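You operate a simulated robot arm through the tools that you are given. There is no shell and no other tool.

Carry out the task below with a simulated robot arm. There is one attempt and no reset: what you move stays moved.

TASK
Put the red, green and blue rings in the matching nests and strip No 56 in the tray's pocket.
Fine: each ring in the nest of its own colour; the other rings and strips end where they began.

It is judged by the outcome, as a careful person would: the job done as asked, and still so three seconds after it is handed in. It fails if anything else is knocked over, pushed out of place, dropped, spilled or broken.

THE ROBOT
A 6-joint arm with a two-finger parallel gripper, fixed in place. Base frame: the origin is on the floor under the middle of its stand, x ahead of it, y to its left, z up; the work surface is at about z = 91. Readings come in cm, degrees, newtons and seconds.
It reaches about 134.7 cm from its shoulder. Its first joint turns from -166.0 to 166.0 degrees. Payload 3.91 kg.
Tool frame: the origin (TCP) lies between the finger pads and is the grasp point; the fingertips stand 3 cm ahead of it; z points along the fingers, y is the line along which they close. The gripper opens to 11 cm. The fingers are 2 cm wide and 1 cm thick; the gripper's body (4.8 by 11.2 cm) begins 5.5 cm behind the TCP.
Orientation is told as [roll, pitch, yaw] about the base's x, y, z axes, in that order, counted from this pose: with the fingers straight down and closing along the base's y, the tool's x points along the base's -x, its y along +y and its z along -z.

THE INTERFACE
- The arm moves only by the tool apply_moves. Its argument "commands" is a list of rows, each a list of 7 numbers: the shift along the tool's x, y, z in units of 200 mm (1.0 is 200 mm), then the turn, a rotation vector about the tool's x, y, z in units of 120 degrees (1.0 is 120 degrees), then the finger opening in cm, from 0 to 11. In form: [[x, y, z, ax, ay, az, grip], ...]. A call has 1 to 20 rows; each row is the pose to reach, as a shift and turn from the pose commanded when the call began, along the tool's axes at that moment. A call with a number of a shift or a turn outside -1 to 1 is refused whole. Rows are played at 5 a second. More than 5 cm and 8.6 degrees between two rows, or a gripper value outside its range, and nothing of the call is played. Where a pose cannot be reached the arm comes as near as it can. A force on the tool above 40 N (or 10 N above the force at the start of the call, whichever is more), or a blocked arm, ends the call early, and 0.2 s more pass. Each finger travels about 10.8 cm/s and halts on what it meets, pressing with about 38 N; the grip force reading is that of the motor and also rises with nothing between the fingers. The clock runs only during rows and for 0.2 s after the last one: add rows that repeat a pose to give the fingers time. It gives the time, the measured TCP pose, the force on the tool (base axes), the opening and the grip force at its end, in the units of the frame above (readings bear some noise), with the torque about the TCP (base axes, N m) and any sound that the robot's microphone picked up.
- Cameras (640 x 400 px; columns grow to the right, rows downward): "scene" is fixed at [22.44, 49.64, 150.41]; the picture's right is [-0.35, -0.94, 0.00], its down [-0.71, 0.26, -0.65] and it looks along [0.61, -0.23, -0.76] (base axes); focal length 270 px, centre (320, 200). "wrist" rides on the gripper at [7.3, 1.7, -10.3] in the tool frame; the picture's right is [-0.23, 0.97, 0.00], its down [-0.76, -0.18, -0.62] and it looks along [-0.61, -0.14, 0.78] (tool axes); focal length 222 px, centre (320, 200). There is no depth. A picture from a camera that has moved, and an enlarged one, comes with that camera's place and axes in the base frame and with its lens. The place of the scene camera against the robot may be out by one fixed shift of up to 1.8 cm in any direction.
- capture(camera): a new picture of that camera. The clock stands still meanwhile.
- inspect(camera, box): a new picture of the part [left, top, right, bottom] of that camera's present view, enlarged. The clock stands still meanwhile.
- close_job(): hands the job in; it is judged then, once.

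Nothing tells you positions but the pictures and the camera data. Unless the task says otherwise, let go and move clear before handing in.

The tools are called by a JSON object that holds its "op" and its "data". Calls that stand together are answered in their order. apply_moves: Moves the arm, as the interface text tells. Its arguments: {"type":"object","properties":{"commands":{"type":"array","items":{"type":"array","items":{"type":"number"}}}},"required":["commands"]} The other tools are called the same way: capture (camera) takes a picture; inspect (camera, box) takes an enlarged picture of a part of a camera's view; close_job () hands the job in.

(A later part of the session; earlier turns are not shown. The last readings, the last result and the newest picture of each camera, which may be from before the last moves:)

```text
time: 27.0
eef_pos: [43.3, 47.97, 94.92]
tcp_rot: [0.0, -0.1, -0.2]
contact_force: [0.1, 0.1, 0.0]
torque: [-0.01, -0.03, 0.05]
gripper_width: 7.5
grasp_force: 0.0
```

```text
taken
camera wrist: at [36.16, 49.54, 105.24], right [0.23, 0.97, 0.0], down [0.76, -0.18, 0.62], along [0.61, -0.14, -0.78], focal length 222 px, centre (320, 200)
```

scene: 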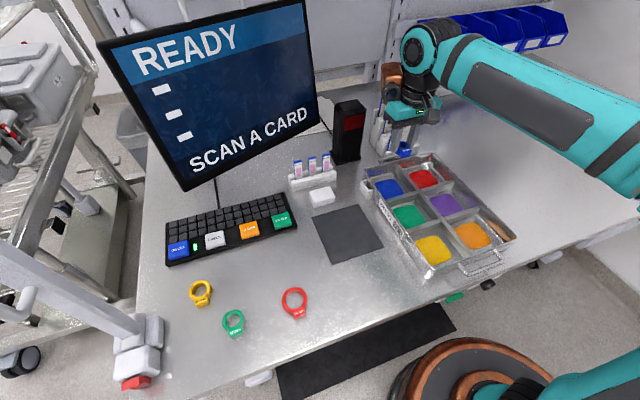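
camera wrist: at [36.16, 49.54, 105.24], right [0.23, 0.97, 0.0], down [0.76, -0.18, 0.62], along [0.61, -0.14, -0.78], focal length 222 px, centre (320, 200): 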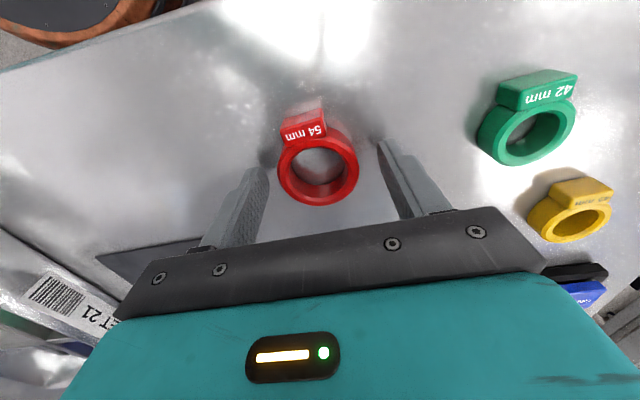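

Centred. A touch lower and close.

{"op": "apply_moves", "data": {"commands": [[0, 0, 0.0125, 0, 0, 0, 7.0], [0, 0, 0.0125, 0, 0, 0, 6.0], [0, 0, 0.0125, 0, 0, 0, 5.0], [0, 0, 0.0125, 0, 0, 0, 4.3], [0, 0, 0.0125, 0, 0, 0, 4.3], [0, 0, 0.0125, 0, 0, 0, 4.3]]}}

{"op": "apply_moves", "data": {"commands": [[0, 0, -0.05, 0, 0, 0, 4.3], [0, 0, -0.15, 0, 0, 0, 4.3], [0, 0, -0.3, 0, 0, 0, 4.3], [0, 0, -0.45, 0, 0, 0, 4.3], [0, 0, -0.6, 0, 0, 0, 4.3], [0, 0, -0.75, 0, 0, 0, 4.3], [0, 0, -0.75, 0, 0, 0, 4.3]]}}

{"op": "inspect", "data": {"camera": "wrist", "box": [240, 110, 400, 210]}}

{"op": "capture", "data": {"camera": "scene"}}

```text
time: 28.4
eef_pos: [43.36, 47.98, 94.64]
tcp_rot: [0.0, 0.1, -0.1]
contact_force: [-0.1, 0.4, -0.4]
torque: [0.0, 0.02, 0.04]
gripper_width: 5.23
grasp_force: 38.0
```

```text
time: 30.0
eef_pos: [43.55, 47.87, 109.83]
tcp_rot: [0.0, 0.0, -0.1]
contact_force: [0.6, 0.0, -0.4]
torque: [-0.04, 0.0, 0.01]
gripper_width: 5.24
grasp_force: 38.2
```

```text
4.00 times, centred on (320, 160) of wrist
camera zoom: at [36.3, 49.66, 120.13], right [0.23, 0.97, 0.0], down [0.76, -0.18, 0.62], along [0.61, -0.14, -0.78], focal length 888 px, centre (320, 360)
```

zoom: 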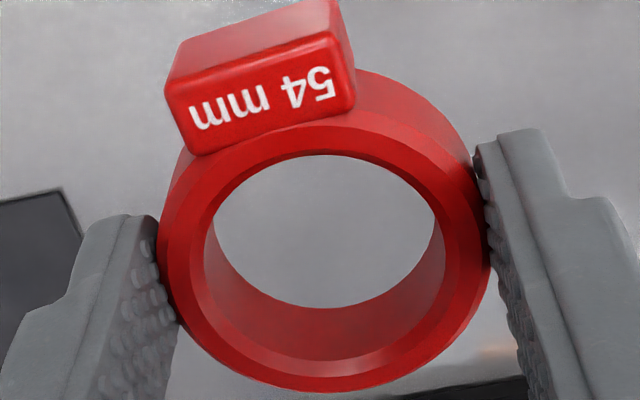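

```text
taken
```

scene: 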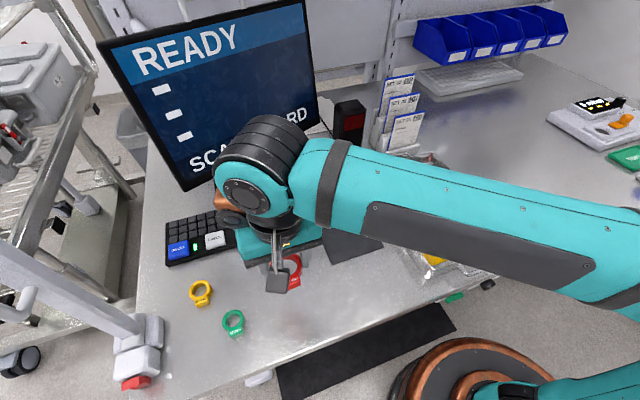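

The red ring is held securely. Carrying it to the red nest at about (65.9, 0.7).

{"op": "apply_moves", "data": {"commands": [[-0.076, -0.157, 0, 0, 0, 0, 4.3], [-0.152, -0.315, 0, 0, 0, 0, 4.3], [-0.229, -0.472, 0, 0, 0, 0, 4.3], [-0.305, -0.629, 0, 0, 0, 0, 4.3], [-0.381, -0.787, 0, 0, 0, 0, 4.3]]}}

{"op": "apply_moves", "data": {"commands": [[-0.076, -0.157, 0, 0, 0, 0, 4.3], [-0.152, -0.315, 0, 0, 0, 0, 4.3], [-0.229, -0.472, 0, 0, 0, 0, 4.3], [-0.305, -0.629, 0, 0, 0, 0, 4.3], [-0.381, -0.787, 0, 0, 0, 0, 4.3]]}}

{"op": "apply_moves", "data": {"commands": [[-0.076, -0.157, 0, 0, 0, 0, 4.3], [-0.152, -0.315, 0, 0, 0, 0, 4.3], [-0.229, -0.472, 0, 0, 0, 0, 4.3], [-0.305, -0.629, 0, 0, 0, 0, 4.3], [-0.381, -0.787, 0, 0, 0, 0, 4.3], [-0.381, -0.787, 0, 0, 0, 0, 4.3]]}}

{"op": "capture", "data": {"camera": "wrist"}}

{"op": "capture", "data": {"camera": "scene"}}

{"op": "inspect", "data": {"camera": "wrist", "box": [200, 20, 440, 170]}}

```text
time: 31.2
eef_pos: [50.99, 32.14, 109.54]
tcp_rot: [0.1, -0.1, 0.1]
contact_force: [-0.1, 0.4, 0.2]
torque: [-0.01, -0.01, 0.05]
gripper_width: 5.23
grasp_force: 38.2
```

```text
time: 32.4
eef_pos: [58.66, 16.35, 109.62]
tcp_rot: [0.0, 0.0, 0.1]
contact_force: [0.0, 0.6, 0.4]
torque: [0.0, 0.01, 0.01]
gripper_width: 5.24
grasp_force: 37.7
```

```text
time: 33.8
eef_pos: [66.14, 0.7, 109.57]
tcp_rot: [0.0, 0.0, 0.0]
contact_force: [0.0, 0.8, -0.7]
torque: [0.0, -0.02, -0.01]
gripper_width: 5.18
grasp_force: 38.9
```

```text
taken
camera wrist: at [58.98, 2.27, 119.85], right [0.23, 0.97, 0.0], down [0.76, -0.18, 0.62], along [0.61, -0.14, -0.78], focal length 222 px, centre (320, 200)
```

wrist: 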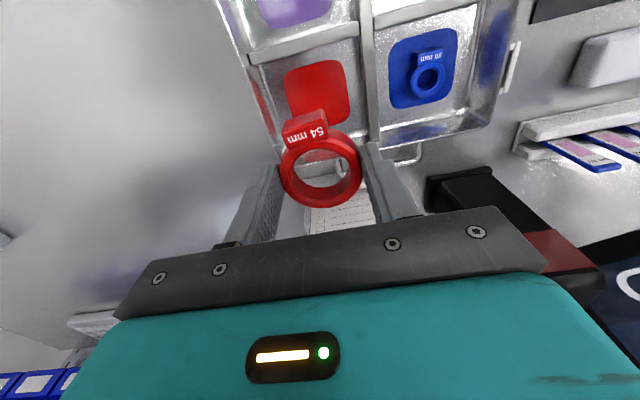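

```text
taken
```

scene: 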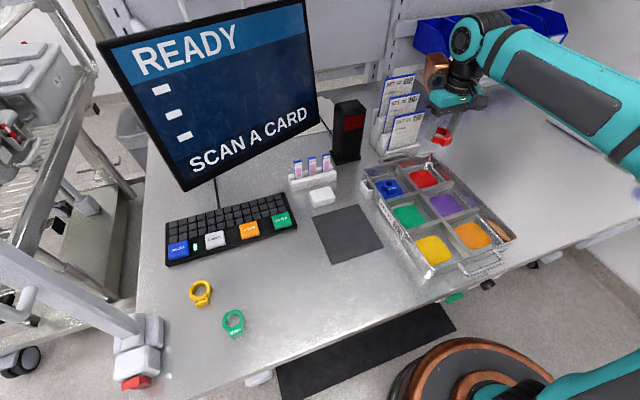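

```text
2.67 times, centred on (320, 95) of wrist
camera zoom: at [58.98, 2.27, 119.85], right [0.23, 0.97, 0.0], down [0.76, -0.18, 0.62], along [0.61, -0.14, -0.78], focal length 592 px, centre (320, 480)
```

zoom: 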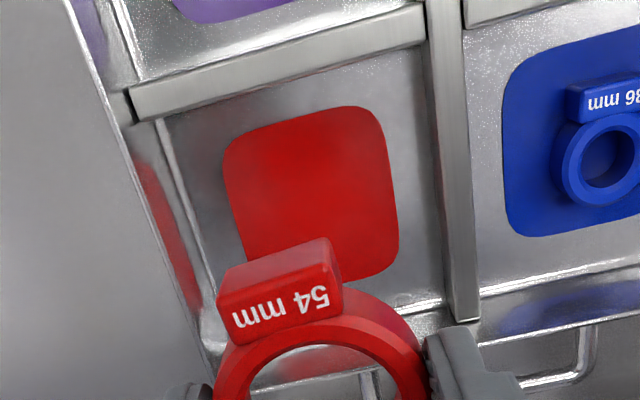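

Aligned with the red nest (≈(65.7, 0.6)). Lowering the red ring to just above the floor.

{"op": "apply_moves", "data": {"commands": [[0, 0, 0.15, 0, 0, 0, 4.3], [0, 0, 0.3, 0, 0, 0, 4.3], [0, 0, 0.45, 0, 0, 0, 4.3], [0, 0, 0.58, 0, 0, 0, 4.3], [0, 0, 0.68, 0, 0, 0, 4.3], [0, 0, 0.68, 0, 0, 0, 4.3]]}}

{"op": "inspect", "data": {"camera": "scene", "box": [370, 110, 530, 210]}}

{"op": "capture", "data": {"camera": "wrist"}}

```text
time: 35.2
eef_pos: [66.25, 0.68, 95.81]
tcp_rot: [0.0, -0.1, 0.0]
contact_force: [0.2, -0.3, -1.3]
torque: [-0.01, -0.02, 0.01]
gripper_width: 5.23
grasp_force: 38.0
```

```text
4.00 times, centred on (450, 160) of scene
camera zoom: at [22.44, 49.64, 150.41], right [-0.35, -0.94, 0.0], down [-0.71, 0.26, -0.65], along [0.61, -0.23, -0.76], focal length 1080 px, centre (-200, 360)
```

zoom: 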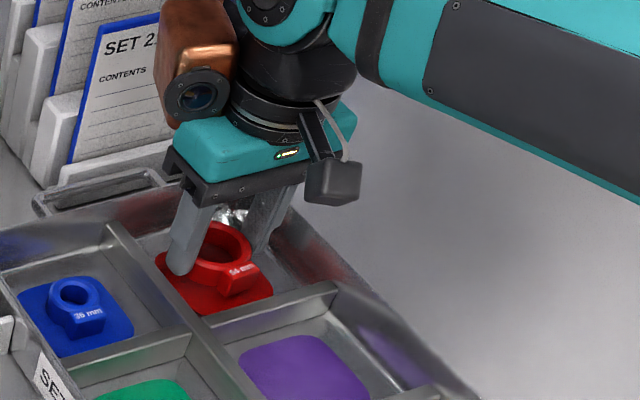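

```text
taken
camera wrist: at [59.0, 2.35, 106.18], right [0.23, 0.97, 0.0], down [0.76, -0.18, 0.62], along [0.61, -0.14, -0.78], focal length 222 px, centre (320, 200)
```

wrist: 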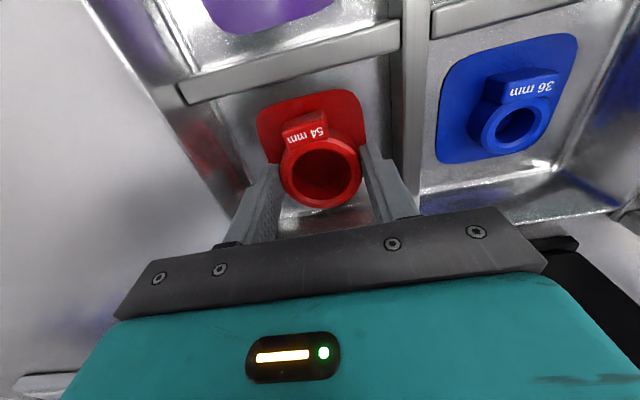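

{"op": "apply_moves", "data": {"commands": [[0.005, 0, 0.01, 0, 0, 0, 4.3], [0.01, 0, 0.02, 0, 0, 0, 4.3], [0.01, 0, 0.02, 0, 0, 0, 4.3]]}}

{"op": "apply_moves", "data": {"commands": [[0, 0, 0.01, 0, 0, 0, 4.3], [0, 0, 0.015, 0, 0, 0, 4.3], [0, 0, 0.015, 0, 0, 0, 4.3]]}}

```text
time: 36.0
eef_pos: [65.95, 0.78, 95.52]
tcp_rot: [-0.1, 0.1, -0.2]
contact_force: [0.7, 0.3, -0.5]
torque: [-0.01, -0.02, 0.0]
gripper_width: 5.23
grasp_force: 37.7
```

```text
time: 36.8
eef_pos: [66.09, 0.62, 95.33]
tcp_rot: [0.0, -0.1, -0.2]
contact_force: [0.5, -0.2, -0.6]
torque: [0.01, 0.0, 0.0]
gripper_width: 5.21
grasp_force: 38.3
```

{"op": "apply_moves", "data": {"commands": [[0, 0, 0.01, 0, 0, 0, 4.3], [0, 0, 0.01, 0, 0, 0, 4.3]]}}

{"op": "apply_moves", "data": {"commands": [[0, 0, 0.007, 0, 0, 0, 4.3], [0, 0, 0.007, 0, 0, 0, 4.3]]}}

```text
time: 37.4
eef_pos: [66.11, 0.75, 95.15]
tcp_rot: [0.0, 0.0, -0.1]
contact_force: [-0.4, -0.2, 0.0]
torque: [-0.01, -0.02, 0.01]
gripper_width: 5.2
grasp_force: 37.7
```

```text
time: 38.0
eef_pos: [66.03, 0.75, 95.01]
tcp_rot: [0.0, -0.1, 0.0]
contact_force: [0.1, 0.6, 7.7]
torque: [-0.05, 0.05, -0.03]
gripper_width: 5.2
grasp_force: 38.0
```

Contact with the nest floor (7.7 N). Releasing and rising.

{"op": "apply_moves", "data": {"commands": [[0, 0, 0, 0, 0, 0, 5.4], [0, 0, 0, 0, 0, 0, 6.0], [0, 0, 0, 0, 0, 0, 6.5], [0, 0, 0, 0, 0, 0, 6.5]]}}

{"op": "apply_moves", "data": {"commands": [[0, 0, -0.05, 0, 0, 0, 6.5], [0, 0, -0.15, 0, 0, 0, 6.5], [0, 0, -0.3, 0, 0, 0, 6.5], [0, 0, -0.45, 0, 0, 0, 7], [0, 0, -0.6, 0, 0, 0, 8], [0, 0, -0.75, 0, 0, 0, 8], [0, 0, -0.75, 0, 0, 0, 8]]}}

{"op": "capture", "data": {"camera": "wrist"}}

{"op": "inspect", "data": {"camera": "scene", "box": [350, 130, 510, 230]}}

```text
time: 39.0
eef_pos: [66.08, 0.69, 95.04]
tcp_rot: [0.0, 0.0, -0.1]
contact_force: [-0.2, -0.2, -0.2]
torque: [-0.02, 0.02, -0.01]
gripper_width: 6.51
grasp_force: 0.1
```

```text
time: 40.6
eef_pos: [66.07, 0.66, 109.87]
tcp_rot: [0.0, 0.0, -0.1]
contact_force: [0.2, 0.7, -0.3]
torque: [0.01, 0.01, 0.03]
gripper_width: 8.0
grasp_force: 0.0
```

```text
taken
camera wrist: at [58.87, 2.28, 120.28], right [0.23, 0.97, 0.0], down [0.76, -0.18, 0.62], along [0.61, -0.14, -0.78], focal length 222 px, centre (320, 200)
```

wrist: 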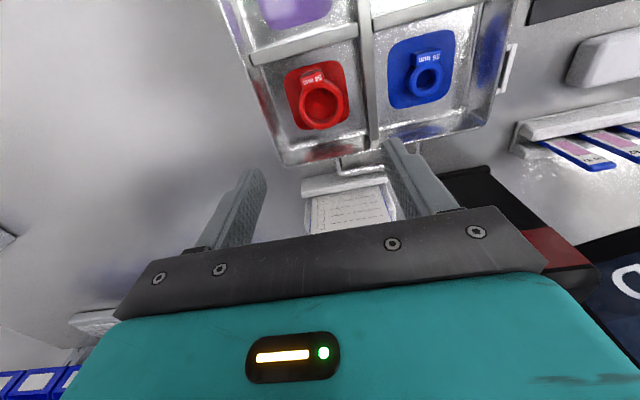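

```text
4.00 times, centred on (430, 180) of scene
camera zoom: at [22.44, 49.64, 150.41], right [-0.35, -0.94, 0.0], down [-0.71, 0.26, -0.65], along [0.61, -0.23, -0.76], focal length 1080 px, centre (-120, 280)
```

zoom: 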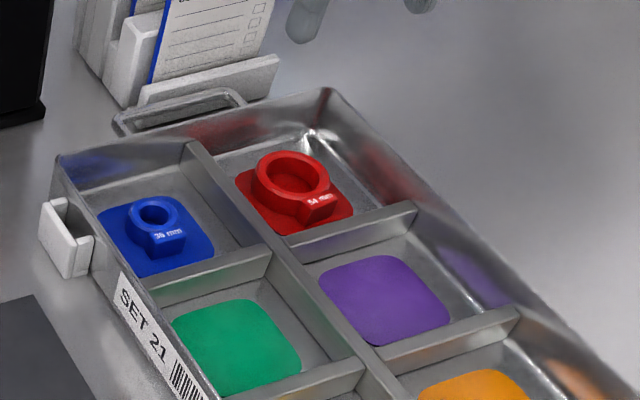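

Red is in its nest. Going back for the green ring at about (44.0, 60.8).

{"op": "apply_moves", "data": {"commands": [[0.061, 0.167, 0, 0, 0, 0, 9], [0.123, 0.333, 0, 0, 0, 0, 9], [0.184, 0.5, 0, 0, 0, 0, 9], [0.245, 0.667, 0, 0, 0, 0, 9], [0.307, 0.833, 0, 0, 0, 0, 9], [0.368, 1.0, 0, 0, 0, 0, 9]]}}

{"op": "apply_moves", "data": {"commands": [[0.061, 0.167, 0, 0, 0, 0, 9], [0.123, 0.333, 0, 0, 0, 0, 9], [0.184, 0.5, 0, 0, 0, 0, 9], [0.245, 0.667, 0, 0, 0, 0, 9], [0.307, 0.833, 0, 0, 0, 0, 9], [0.368, 1.0, 0, 0, 0, 0, 9]]}}

{"op": "apply_moves", "data": {"commands": [[0.061, 0.167, 0, 0, 0, 0, 8], [0.123, 0.333, 0, 0, 0, 0, 8], [0.184, 0.5, 0.08, 0, 0, 0, 8], [0.245, 0.667, 0.16, 0, 0, 0, 8], [0.307, 0.833, 0.25, 0, 0, 0, 8], [0.368, 1.0, 0.34, 0, 0, 0, 8], [0.368, 1.0, 0.34, 0, 0, 0, 8]]}}

{"op": "capture", "data": {"camera": "wrist"}}

{"op": "inspect", "data": {"camera": "wrist", "box": [240, 70, 400, 170]}}

```text
time: 42.0
eef_pos: [58.62, 20.86, 109.94]
tcp_rot: [0.0, 0.0, 0.0]
contact_force: [-0.3, 1.0, -0.6]
torque: [0.0, 0.0, 0.03]
gripper_width: 9.01
grasp_force: 0.1
```

```text
time: 43.4
eef_pos: [51.4, 40.77, 109.9]
tcp_rot: [0.2, -0.2, 0.0]
contact_force: [0.7, 0.4, 0.5]
torque: [0.01, 0.0, -0.03]
gripper_width: 8.99
grasp_force: 0.1
```

```text
time: 45.0
eef_pos: [44.18, 60.7, 103.13]
tcp_rot: [0.0, 0.0, -0.1]
contact_force: [0.3, -0.5, -0.2]
torque: [0.01, -0.01, -0.02]
gripper_width: 7.98
grasp_force: 0.0
```

```text
taken
camera wrist: at [36.9, 62.23, 113.44], right [0.23, 0.97, 0.0], down [0.76, -0.18, 0.62], along [0.61, -0.14, -0.78], focal length 222 px, centre (320, 200)
```

wrist: 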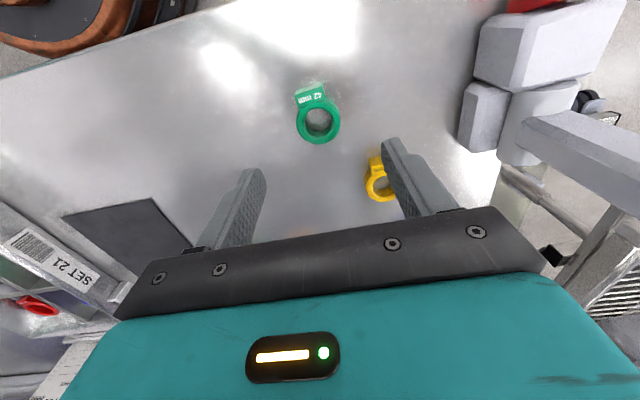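

```text
4.00 times, centred on (320, 120) of wrist
camera zoom: at [36.9, 62.23, 113.44], right [0.23, 0.97, 0.0], down [0.76, -0.18, 0.62], along [0.61, -0.14, -0.78], focal length 888 px, centre (320, 520)
```

zoom: 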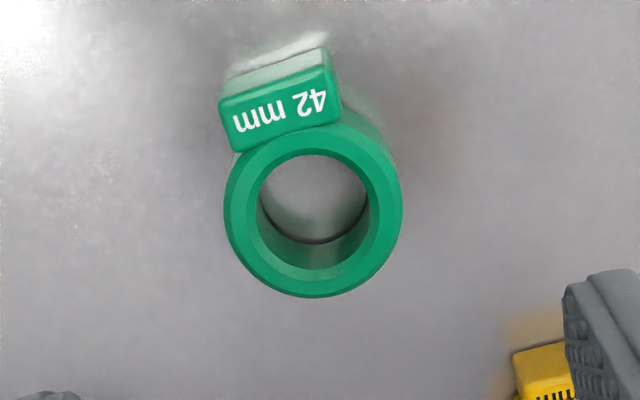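

Small correction (−0.27 x, −0.1 y), then lower and grip the green ring; the yellow ring is well clear of the fingers' path.

{"op": "apply_moves", "data": {"commands": [[0.0135, -0.005, 0.1, 0, 0, 0, 7], [0.0135, -0.005, 0.2, 0, 0, 0, 6.5], [0.0135, -0.005, 0.3, 0, 0, 0, 6.5], [0.0135, -0.005, 0.38, 0, 0, 0, 6.5], [0.0135, -0.005, 0.422, 0, 0, 0, 6.5], [0.0135, -0.005, 0.422, 0, 0, 0, 6.5]]}}

{"op": "capture", "data": {"camera": "wrist"}}

```text
time: 46.4
eef_pos: [43.85, 60.65, 94.77]
tcp_rot: [0.0, 0.0, -0.1]
contact_force: [-0.1, 0.0, -0.3]
torque: [-0.01, -0.04, 0.01]
gripper_width: 6.5
grasp_force: 0.1
```

```text
taken
camera wrist: at [36.57, 62.24, 105.05], right [0.23, 0.97, 0.0], down [0.76, -0.18, 0.62], along [0.61, -0.14, -0.78], focal length 222 px, centre (320, 200)
```

wrist: 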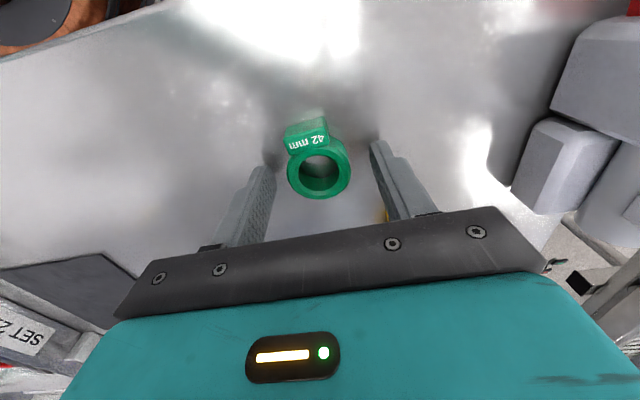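

{"op": "apply_moves", "data": {"commands": [[0, 0, 0.005, 0, 0, 0, 5.5], [0, 0, 0.005, 0, 0, 0, 4.5], [0, 0, 0.005, 0, 0, 0, 3.5], [0, 0, 0.005, 0, 0, 0, 3.2], [0, 0, 0.005, 0, 0, 0, 3.2], [0, 0, 0.005, 0, 0, 0, 3.2]]}}

{"op": "apply_moves", "data": {"commands": [[0, 0, -0.05, 0, 0, 0, 3.2], [0, 0, -0.15, 0, 0, 0, 3.2], [0, 0, -0.3, 0, 0, 0, 3.2], [0, 0, -0.45, 0, 0, 0, 3.2], [0, 0, -0.6, 0, 0, 0, 3.2], [0, 0, -0.75, 0, 0, 0, 3.2], [0, 0, -0.75, 0, 0, 0, 3.2]]}}

{"op": "inspect", "data": {"camera": "wrist", "box": [240, 110, 400, 210]}}

{"op": "capture", "data": {"camera": "scene"}}

```text
time: 47.8
eef_pos: [43.79, 60.64, 94.58]
tcp_rot: [0.0, -0.1, -0.1]
contact_force: [0.2, 0.3, 0.9]
torque: [0.0, 0.04, 0.01]
gripper_width: 4.0
grasp_force: 38.1
```

```text
time: 49.4
eef_pos: [43.76, 60.63, 109.68]
tcp_rot: [0.0, -0.1, -0.1]
contact_force: [0.6, 0.1, -1.0]
torque: [-0.01, 0.01, 0.01]
gripper_width: 4.02
grasp_force: 37.5
```

```text
4.00 times, centred on (320, 160) of wrist
camera zoom: at [36.49, 62.31, 119.92], right [0.23, 0.97, 0.0], down [0.76, -0.18, 0.62], along [0.61, -0.14, -0.78], focal length 888 px, centre (320, 360)
```

zoom: 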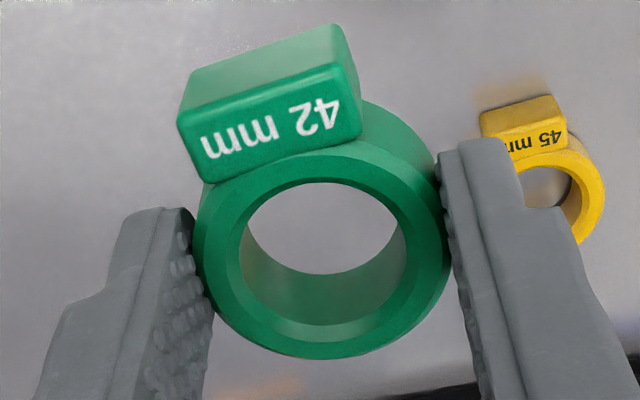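

```text
taken
```

scene: 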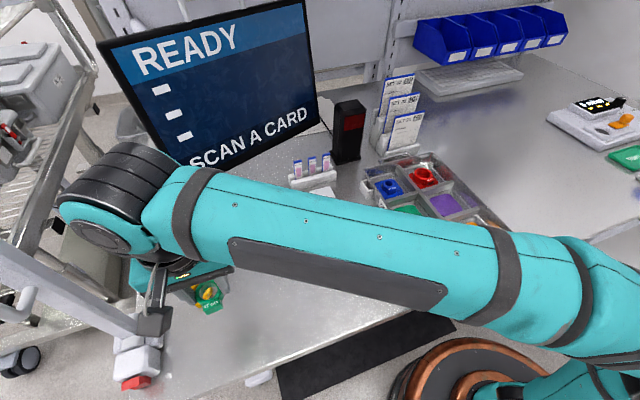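

Green is held. Carrying it to the green nest near (55.1, 12.4).

{"op": "apply_moves", "data": {"commands": [[-0.039, -0.161, 0, 0, 0, 0, 3.2], [-0.078, -0.322, 0, 0, 0, 0, 3.2], [-0.117, -0.482, 0, 0, 0, 0, 3.2], [-0.156, -0.643, 0, 0, 0, 0, 3.2], [-0.195, -0.804, 0, 0, 0, 0, 3.2]]}}

{"op": "apply_moves", "data": {"commands": [[-0.039, -0.161, 0, 0, 0, 0, 3.2], [-0.078, -0.322, 0, 0, 0, 0, 3.2], [-0.117, -0.482, 0, 0, 0, 0, 3.2], [-0.156, -0.643, 0, 0, 0, 0, 3.2], [-0.195, -0.804, 0, 0, 0, 0, 3.2]]}}

{"op": "apply_moves", "data": {"commands": [[-0.039, -0.161, 0, 0, 0, 0, 3.2], [-0.078, -0.322, 0, 0, 0, 0, 3.2], [-0.117, -0.482, 0, 0, 0, 0, 3.2], [-0.156, -0.643, 0, 0, 0, 0, 3.2], [-0.195, -0.804, 0, 0, 0, 0, 3.2], [-0.195, -0.804, 0, 0, 0, 0, 3.2]]}}

{"op": "capture", "data": {"camera": "wrist"}}

{"op": "inspect", "data": {"camera": "wrist", "box": [200, 20, 440, 170]}}

```text
time: 50.6
eef_pos: [47.7, 44.68, 109.67]
tcp_rot: [0.0, 0.0, 0.0]
contact_force: [0.5, -0.2, -1.6]
torque: [-0.02, 0.04, 0.01]
gripper_width: 4.01
grasp_force: 37.6
```

```text
time: 51.8
eef_pos: [51.62, 28.48, 109.54]
tcp_rot: [0.1, 0.0, 0.0]
contact_force: [0.1, -0.1, -1.1]
torque: [0.0, -0.01, 0.02]
gripper_width: 3.98
grasp_force: 38.0
```

```text
time: 53.2
eef_pos: [55.47, 12.13, 109.68]
tcp_rot: [0.1, 0.0, 0.0]
contact_force: [0.3, -0.5, -0.2]
torque: [-0.02, -0.02, 0.0]
gripper_width: 4.0
grasp_force: 38.5
```

```text
taken
camera wrist: at [48.16, 13.79, 119.94], right [0.23, 0.97, 0.0], down [0.76, -0.18, 0.62], along [0.61, -0.14, -0.78], focal length 222 px, centre (320, 200)
```

wrist: 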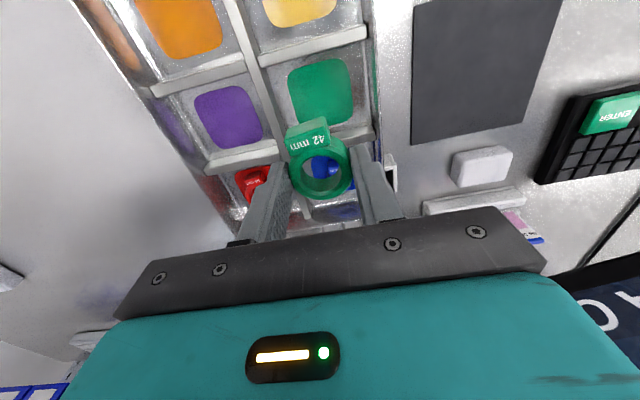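

```text
2.67 times, centred on (320, 95) of wrist
camera zoom: at [48.16, 13.79, 119.94], right [0.23, 0.97, 0.0], down [0.76, -0.18, 0.62], along [0.61, -0.14, -0.78], focal length 592 px, centre (320, 480)
```

zoom: 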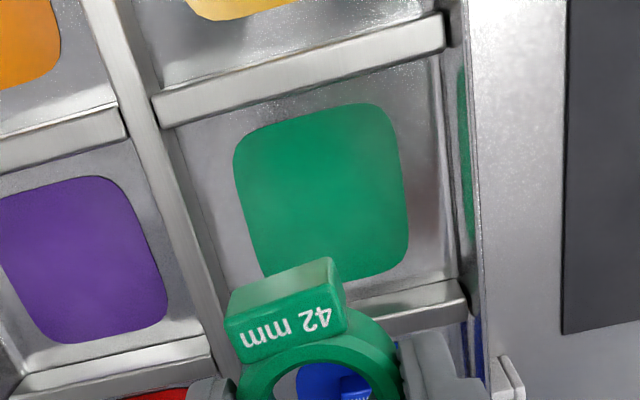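

Aligned over the green nest (≈(55.0, 12.4)). Lowering.

{"op": "apply_moves", "data": {"commands": [[0, 0, 0.15, 0, 0, 0, 3.2], [0, 0, 0.3, 0, 0, 0, 3.2], [0, 0, 0.45, 0, 0, 0, 3.2], [0, 0, 0.58, 0, 0, 0, 3.2], [0, 0, 0.68, 0, 0, 0, 3.2], [0, 0, 0.68, 0, 0, 0, 3.2]]}}

{"op": "capture", "data": {"camera": "wrist"}}

{"op": "inspect", "data": {"camera": "scene", "box": [350, 140, 510, 240]}}

```text
time: 54.6
eef_pos: [55.39, 12.4, 96.13]
tcp_rot: [0.2, -0.1, -0.2]
contact_force: [-0.5, 0.1, -0.3]
torque: [-0.03, 0.02, 0.0]
gripper_width: 4.01
grasp_force: 37.6
```

```text
taken
camera wrist: at [48.12, 14.01, 106.41], right [0.23, 0.97, 0.0], down [0.76, -0.18, 0.62], along [0.61, -0.14, -0.78], focal length 222 px, centre (320, 200)
```

wrist: 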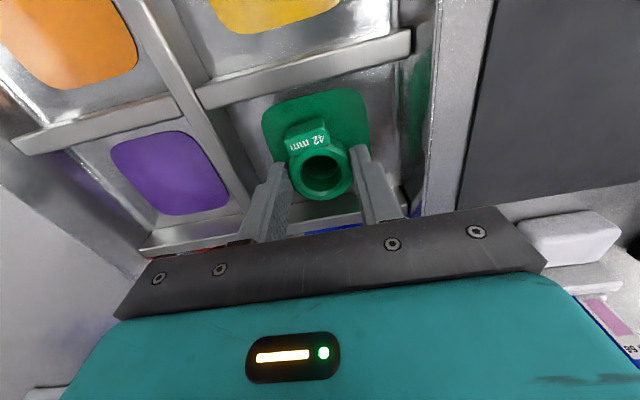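

```text
4.00 times, centred on (430, 190) of scene
camera zoom: at [22.44, 49.64, 150.41], right [-0.35, -0.94, 0.0], down [-0.71, 0.26, -0.65], along [0.61, -0.23, -0.76], focal length 1080 px, centre (-120, 240)
```

zoom: 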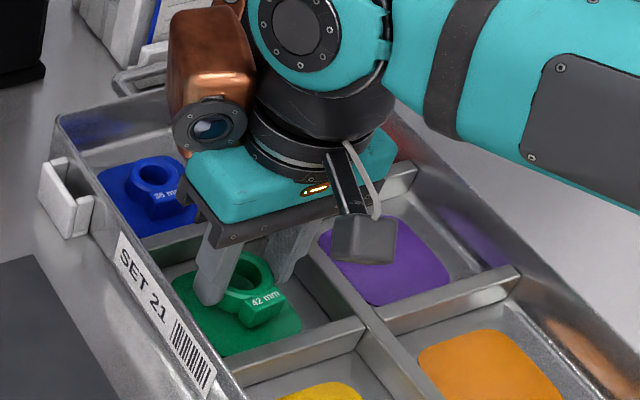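

{"op": "apply_moves", "data": {"commands": [[0, 0, 0.01, 0, 0, 0, 3.2], [0, 0, 0.02, 0, 0, 0, 3.2], [0, 0, 0.03, 0, 0, 0, 3.2], [0, 0, 0.035, 0, 0, 0, 3.2], [0, 0, 0.035, 0, 0, 0, 3.2]]}}

{"op": "apply_moves", "data": {"commands": [[0, 0, 0.01, 0, 0, 0, 3.2], [0, 0, 0.01, 0, 0, 0, 3.2]]}}

{"op": "apply_moves", "data": {"commands": [[0, 0, 0.007, 0, 0, 0, 3.2], [0, 0, 0.007, 0, 0, 0, 3.2]]}}

```text
time: 55.8
eef_pos: [55.43, 12.48, 95.38]
tcp_rot: [0.0, 0.0, -0.1]
contact_force: [-0.5, 0.4, 0.1]
torque: [-0.02, 0.03, 0.0]
gripper_width: 3.97
grasp_force: 37.6
```

```text
time: 56.4
eef_pos: [55.54, 12.41, 95.26]
tcp_rot: [0.1, 0.0, -0.1]
contact_force: [-0.2, -0.5, -0.9]
torque: [-0.01, -0.03, -0.02]
gripper_width: 4.0
grasp_force: 37.5
```

```text
time: 57.0
eef_pos: [55.5, 12.34, 94.99]
tcp_rot: [0.1, -0.1, 0.0]
contact_force: [0.5, 1.6, 6.0]
torque: [0.03, 0.09, -0.01]
gripper_width: 3.99
grasp_force: 38.5
```

Contact (6 N). Releasing green and rising.

{"op": "apply_moves", "data": {"commands": [[0, 0, 0, 0, 0, 0, 4.2], [0, 0, 0, 0, 0, 0, 5.0], [0, 0, 0, 0, 0, 0, 5.6], [0, 0, 0, 0, 0, 0, 5.6]]}}

{"op": "apply_moves", "data": {"commands": [[0, 0, -0.05, 0, 0, 0, 5.6], [0, 0, -0.15, 0, 0, 0, 5.6], [0, 0, -0.3, 0, 0, 0, 5.6], [0, 0, -0.45, 0, 0, 0, 5.6], [0, 0, -0.6, 0, 0, 0, 5.6], [0, 0, -0.75, 0, 0, 0, 5.6], [0, 0, -0.9, 0, 0, 0, 5.6], [0, 0, -0.9, 0, 0, 0, 5.6]]}}

{"op": "capture", "data": {"camera": "wrist"}}

{"op": "inspect", "data": {"camera": "scene", "box": [350, 140, 510, 240]}}

```text
time: 58.0
eef_pos: [55.52, 12.37, 95.05]
tcp_rot: [0.0, 0.0, -0.1]
contact_force: [0.1, 0.6, 0.4]
torque: [0.02, 0.0, -0.02]
gripper_width: 5.59
grasp_force: 0.1
```

```text
time: 59.8
eef_pos: [55.41, 12.32, 112.8]
tcp_rot: [-0.1, 0.0, 0.0]
contact_force: [-0.2, -0.2, -0.6]
torque: [0.04, -0.04, 0.01]
gripper_width: 5.58
grasp_force: 0.1
```

```text
taken
camera wrist: at [48.25, 13.89, 123.2], right [0.23, 0.97, 0.0], down [0.76, -0.18, 0.62], along [0.61, -0.14, -0.78], focal length 222 px, centre (320, 200)
```

wrist: 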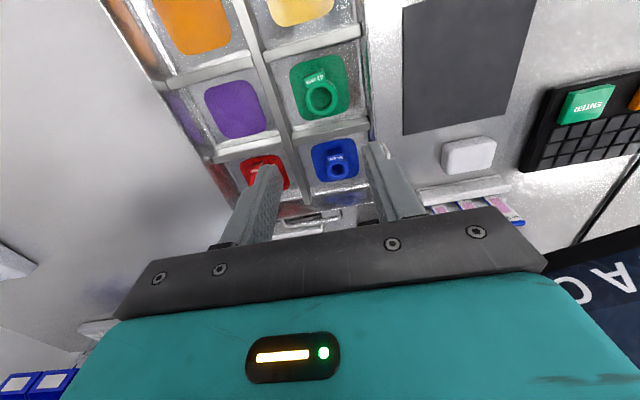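

```text
4.00 times, centred on (430, 190) of scene
camera zoom: at [22.44, 49.64, 150.41], right [-0.35, -0.94, 0.0], down [-0.71, 0.26, -0.65], along [0.61, -0.23, -0.76], focal length 1080 px, centre (-120, 240)
```

zoom: 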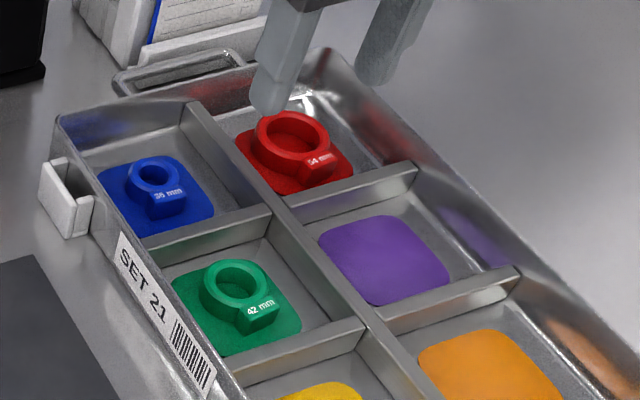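

All three rings sit in their nests. Now the strip: I'll move toward the rack while turning the hand +90° about vertical so the fingers close front-to-back (along x) on strip No 56.

{"op": "apply_moves", "data": {"commands": [[-0.04, 0.08, 0, 0, 0, -0.0625, 5], [-0.08, 0.16, 0, 0, 0, -0.125, 5], [-0.12, 0.24, -0.03, 0, 0, -0.1875, 5], [-0.16, 0.32, -0.06, 0, 0, -0.25, 5], [-0.2, 0.4, -0.1, 0, 0, -0.3125, 5], [-0.24, 0.48, -0.1, 0, 0, -0.375, 5], [-0.28, 0.56, -0.1, 0, 0, -0.4375, 5], [-0.32, 0.64, -0.1, 0, 0, -0.5, 5], [-0.36, 0.72, -0.1, 0, 0, -0.5625, 5], [-0.4, 0.8, -0.1, 0, 0, -0.625, 5], [-0.44, 0.9, -0.1, 0, 0, -0.6875, 5], [-0.48, 1.0, -0.1, 0, 0, -0.75, 5], [-0.48, 1.0, -0.1, 0, 0, -0.75, 5]]}}

{"op": "capture", "data": {"camera": "wrist"}}

{"op": "capture", "data": {"camera": "scene"}}

```text
time: 62.6
eef_pos: [65.24, 32.18, 114.86]
tcp_rot: [0.1, -0.1, 90.0]
contact_force: [-1.1, -1.0, -0.3]
torque: [0.01, -0.04, 0.03]
gripper_width: 5.03
grasp_force: 0.1
```

```text
taken
camera wrist: at [63.49, 25.03, 125.27], right [-0.97, 0.23, 0.0], down [0.18, 0.76, 0.62], along [0.14, 0.61, -0.78], focal length 222 px, centre (320, 200)
```

wrist: 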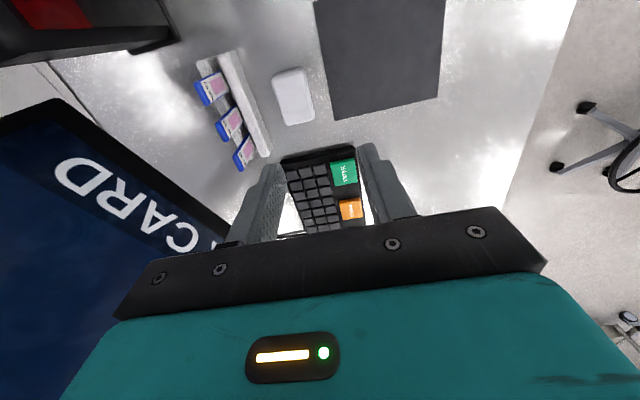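

```text
taken
```

scene: 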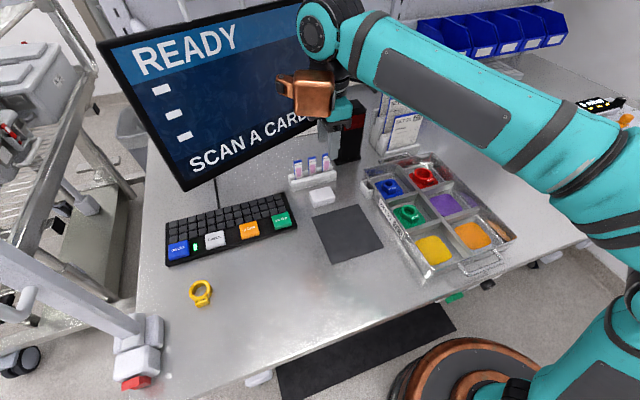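

The hand turned to yaw 90 without trouble; the copper housing on the hand now points toward +y. Before going to the rack I must check clearance to the monitor, so I'll inspect the edges of it carefully.

{"op": "inspect", "data": {"camera": "wrist", "box": [0, 60, 240, 210]}}

{"op": "inspect", "data": {"camera": "wrist", "box": [180, 40, 300, 180]}}

{"op": "inspect", "data": {"camera": "scene", "box": [160, 20, 400, 220]}}

```text
2.67 times, centred on (120, 135) of wrist
camera zoom: at [63.49, 25.03, 125.27], right [-0.97, 0.23, 0.0], down [0.18, 0.76, 0.62], along [0.14, 0.61, -0.78], focal length 592 px, centre (853, 373)
```

zoom: 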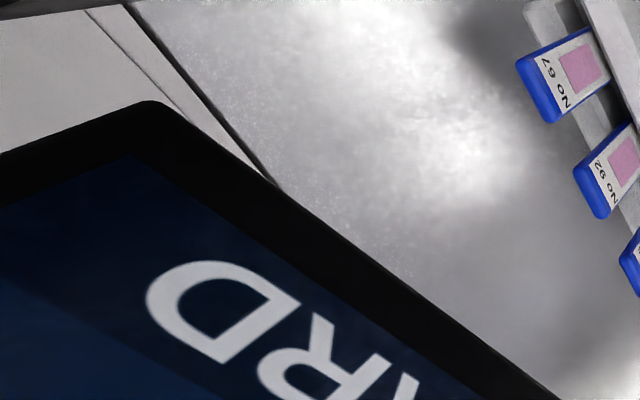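

```text
2.86 times, centred on (240, 110) of wrist
camera zoom: at [63.49, 25.03, 125.27], right [-0.97, 0.23, 0.0], down [0.18, 0.76, 0.62], along [0.14, 0.61, -0.78], focal length 635 px, centre (549, 457)
```

zoom: 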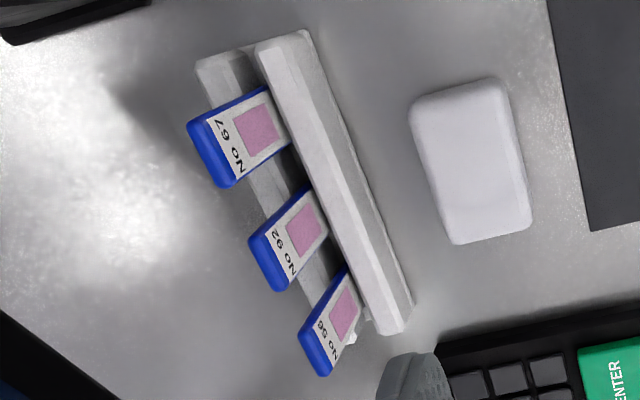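

```text
2.00 times, centred on (280, 120) of scene
camera zoom: at [22.44, 49.64, 150.41], right [-0.35, -0.94, 0.0], down [-0.71, 0.26, -0.65], along [0.61, -0.23, -0.76], focal length 540 px, centre (400, 360)
```

zoom: 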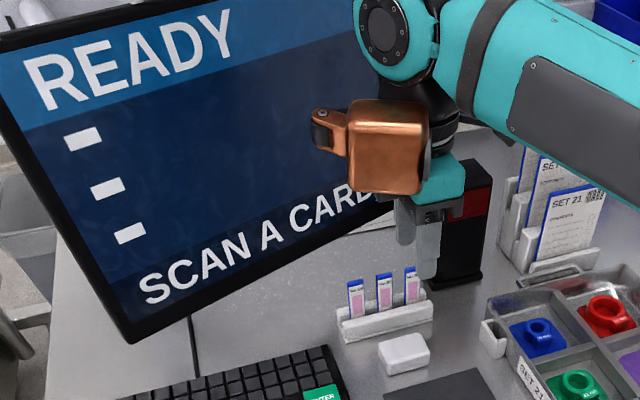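

Clearance between hand and monitor near the rack may be tight, so I'll take a second view from a shifted place to triangulate the monitor's lower edge accurately.

{"op": "apply_moves", "data": {"commands": [[0, 0.15, 0, 0, 0, 0, 5], [0, 0.3, 0, 0, 0, 0, 5], [0, 0.45, 0, 0, 0, 0, 5], [0, 0.6, 0, 0, 0, 0, 5], [0, 0.6, 0, 0, 0, 0, 5]]}}

{"op": "capture", "data": {"camera": "wrist"}}

{"op": "inspect", "data": {"camera": "wrist", "box": [0, 60, 240, 210]}}

{"op": "capture", "data": {"camera": "scene"}}

```text
time: 63.8
eef_pos: [53.06, 32.47, 114.94]
tcp_rot: [0.0, 0.0, 90.0]
contact_force: [-0.3, 1.1, -0.2]
torque: [-0.03, 0.02, 0.03]
gripper_width: 4.99
grasp_force: 0.1
```

```text
taken
camera wrist: at [51.43, 25.11, 125.31], right [-0.97, 0.23, 0.0], down [0.18, 0.76, 0.62], along [0.14, 0.61, -0.78], focal length 222 px, centre (320, 200)
```

wrist: 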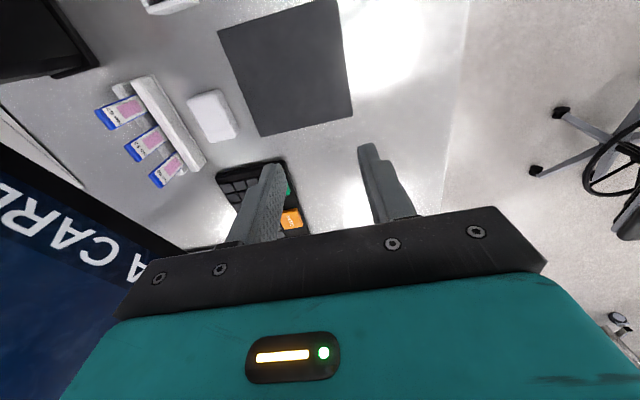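

```text
2.67 times, centred on (120, 135) of wrist
camera zoom: at [51.43, 25.11, 125.31], right [-0.97, 0.23, 0.0], down [0.18, 0.76, 0.62], along [0.14, 0.61, -0.78], focal length 592 px, centre (853, 373)
```

zoom: 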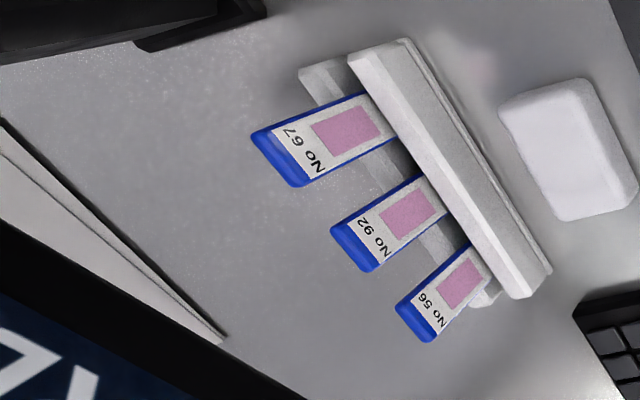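

```text
taken
```

scene: 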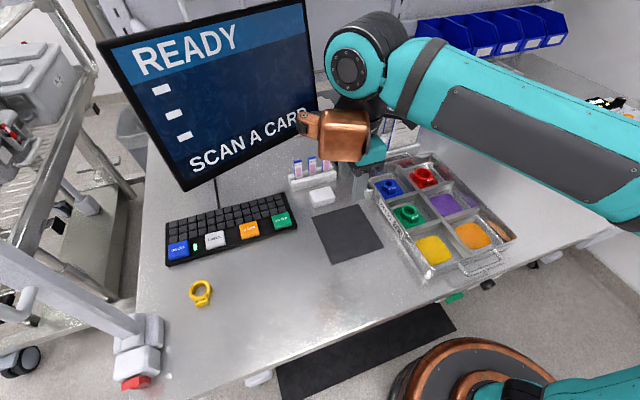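

I'll look more closely at the hand's copper housing to know its extents.

{"op": "inspect", "data": {"camera": "scene", "box": [280, 60, 440, 220]}}

{"op": "inspect", "data": {"camera": "wrist", "box": [80, 60, 240, 200]}}

```text
2.50 times, centred on (360, 140) of scene
camera zoom: at [22.44, 49.64, 150.41], right [-0.35, -0.94, 0.0], down [-0.71, 0.26, -0.65], along [0.61, -0.23, -0.76], focal length 675 px, centre (220, 350)
```

zoom: 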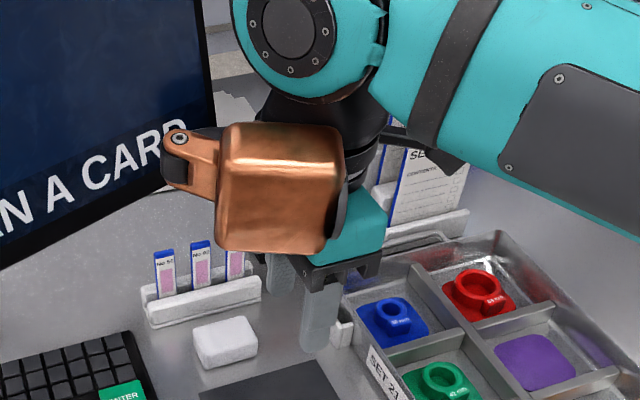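

```text
2.86 times, centred on (160, 130) of wrist
camera zoom: at [51.43, 25.11, 125.31], right [-0.97, 0.23, 0.0], down [0.18, 0.76, 0.62], along [0.14, 0.61, -0.78], focal length 635 px, centre (777, 400)
```

zoom: 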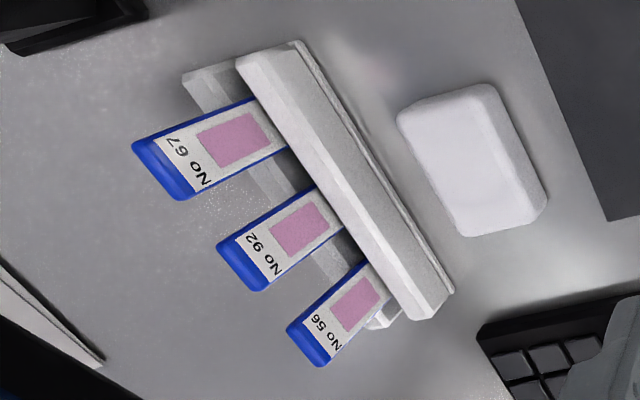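

The monitor's lower edge runs from about (90.5, 24.6) to (83.8, 41.6) at z≈101, leaving about 1.5–2.5 cm to the upright hand at the rack. I'll tilt the hand 20° about the closing axis (leaning toward −y, away from the screen) to gain clearance, then move partway.

{"op": "apply_moves", "data": {"commands": [[0, 0, 0, 0, -0.0556, 0, 4], [0, 0, 0, 0, -0.1111, 0, 4], [0, 0, 0, 0, -0.1667, 0, 4], [0, 0, 0, 0, -0.1667, 0, 4]]}}

{"op": "capture", "data": {"camera": "scene"}}

```text
time: 64.8
eef_pos: [53.08, 32.26, 114.96]
tcp_rot: [-0.1, -20.0, 89.9]
contact_force: [0.0, 0.7, -0.5]
torque: [-0.01, 0.01, 0.0]
gripper_width: 4.01
grasp_force: 0.1
```

```text
taken
```

scene: 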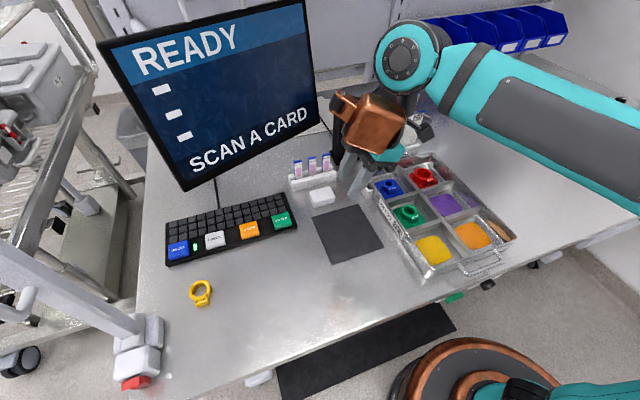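

The hand leans away from the screen side as intended. Moving partway toward the rack.

{"op": "apply_moves", "data": {"commands": [[-0.015, -0.128, 0.0363, 0, 0, 0, 4], [-0.03, -0.256, 0.0726, 0, 0, 0, 4], [-0.045, -0.384, 0.1089, 0, 0, 0, 4], [-0.06, -0.512, 0.1452, 0, 0, 0, 4], [-0.075, -0.64, 0.1815, 0, 0, 0, 4], [-0.075, -0.64, 0.1815, 0, 0, 0, 4]]}}

{"op": "capture", "data": {"camera": "wrist"}}

{"op": "inspect", "data": {"camera": "wrist", "box": [120, 60, 360, 210]}}

{"op": "inspect", "data": {"camera": "scene", "box": [240, 20, 440, 220]}}

```text
time: 66.2
eef_pos: [65.73, 35.05, 112.17]
tcp_rot: [0.0, -20.0, 89.9]
contact_force: [-0.1, 0.3, 0.7]
torque: [-0.03, -0.01, 0.01]
gripper_width: 4.02
grasp_force: 0.1
```

```text
taken
camera wrist: at [64.09, 24.57, 119.47], right [-0.97, 0.21, 0.08], down [0.18, 0.5, 0.85], along [0.14, 0.84, -0.53], focal length 222 px, centre (320, 200)
```

wrist: 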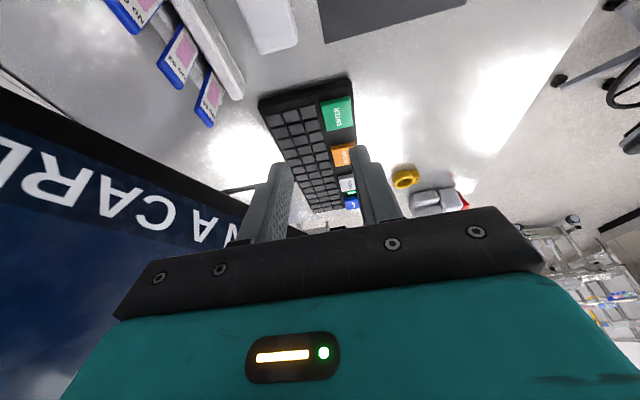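

```text
2.67 times, centred on (240, 135) of wrist
camera zoom: at [64.09, 24.57, 119.47], right [-0.97, 0.21, 0.08], down [0.18, 0.5, 0.85], along [0.14, 0.84, -0.53], focal length 592 px, centre (533, 373)
```

zoom: 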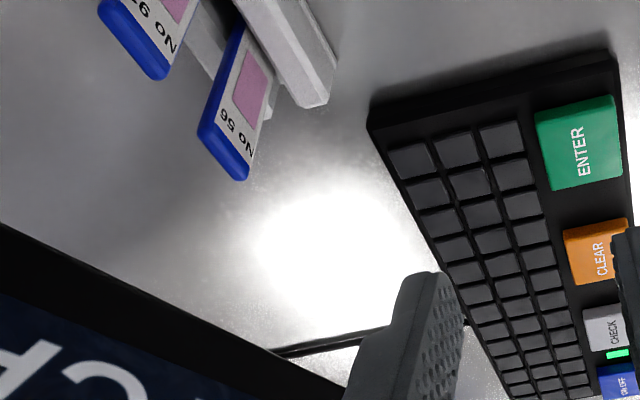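

```text
2.00 times, centred on (340, 120) of scene
camera zoom: at [22.44, 49.64, 150.41], right [-0.35, -0.94, 0.0], down [-0.71, 0.26, -0.65], along [0.61, -0.23, -0.76], focal length 540 px, centre (280, 360)
```

zoom: 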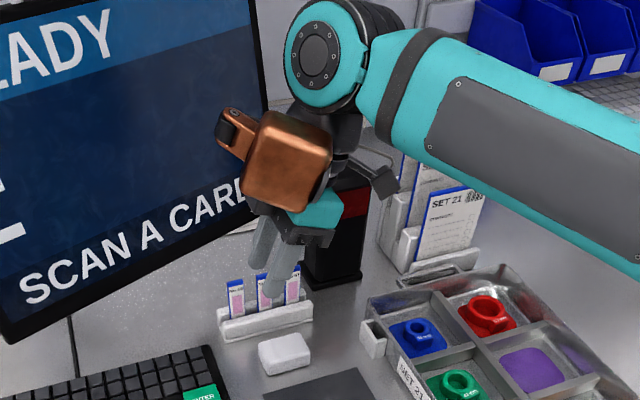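

Clearance predictions agree with this view. Moving to hover directly above strip 56 with the fingers above its top.

{"op": "apply_moves", "data": {"commands": [[0.007, -0.09, 0.04, 0, 0, 0, 4], [0.014, -0.18, 0.08, 0, 0, 0, 4], [0.021, -0.27, 0.12, 0, 0, 0, 4], [0.028, -0.36, 0.16, 0, 0, 0, 4], [0.035, -0.45, 0.22, 0, 0, 0, 4], [0.041, -0.5415, 0.2805, 0, 0, 0, 4], [0.041, -0.5415, 0.2805, 0, 0, 0, 4]]}}

{"op": "capture", "data": {"camera": "wrist"}}

{"op": "inspect", "data": {"camera": "wrist", "box": [240, 80, 400, 200]}}

{"op": "inspect", "data": {"camera": "scene", "box": [240, 40, 400, 220]}}

```text
time: 67.8
eef_pos: [76.7, 36.19, 106.68]
tcp_rot: [-0.1, -20.1, 90.0]
contact_force: [-0.1, 0.5, -0.3]
torque: [0.02, -0.02, 0.02]
gripper_width: 4.0
grasp_force: 0.0
```

```text
taken
camera wrist: at [74.99, 25.78, 113.82], right [-0.97, 0.21, 0.08], down [0.18, 0.5, 0.85], along [0.14, 0.84, -0.53], focal length 222 px, centre (320, 200)
```

wrist: 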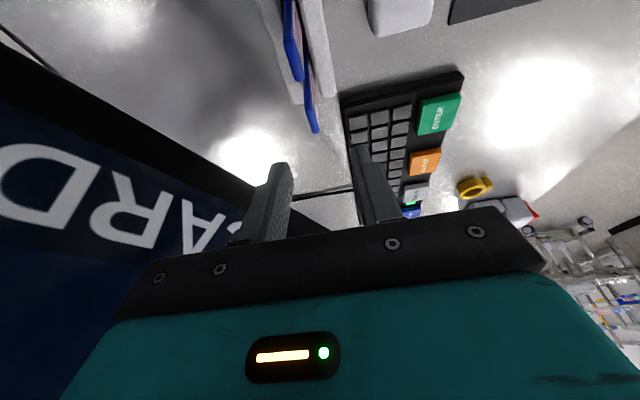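

```text
3.33 times, centred on (320, 140) of wrist
camera zoom: at [74.99, 25.78, 113.82], right [-0.97, 0.21, 0.08], down [0.18, 0.5, 0.85], along [0.14, 0.84, -0.53], focal length 740 px, centre (320, 400)
```

zoom: 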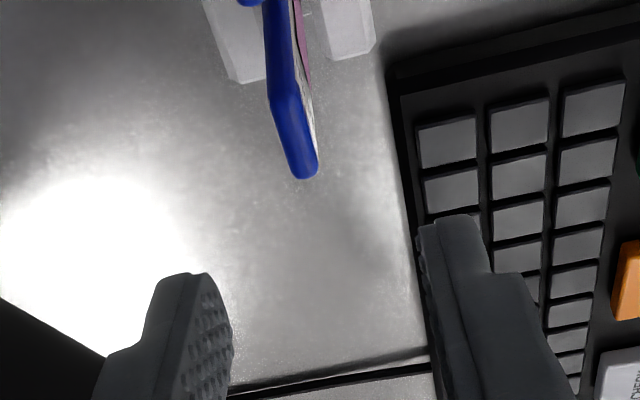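

```text
2.22 times, centred on (320, 130) of scene
camera zoom: at [22.44, 49.64, 150.41], right [-0.35, -0.94, 0.0], down [-0.71, 0.26, -0.65], along [0.61, -0.23, -0.76], focal length 600 px, centre (320, 356)
```

zoom: 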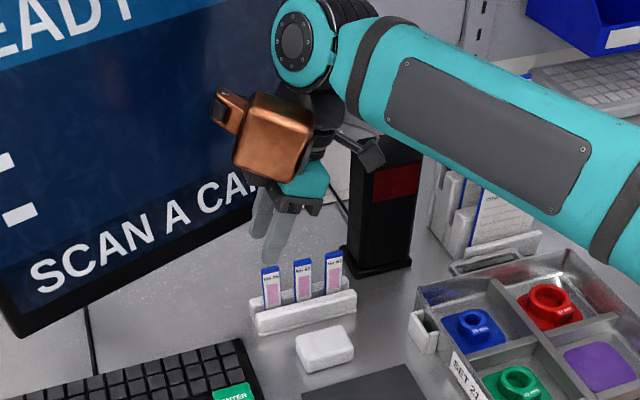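

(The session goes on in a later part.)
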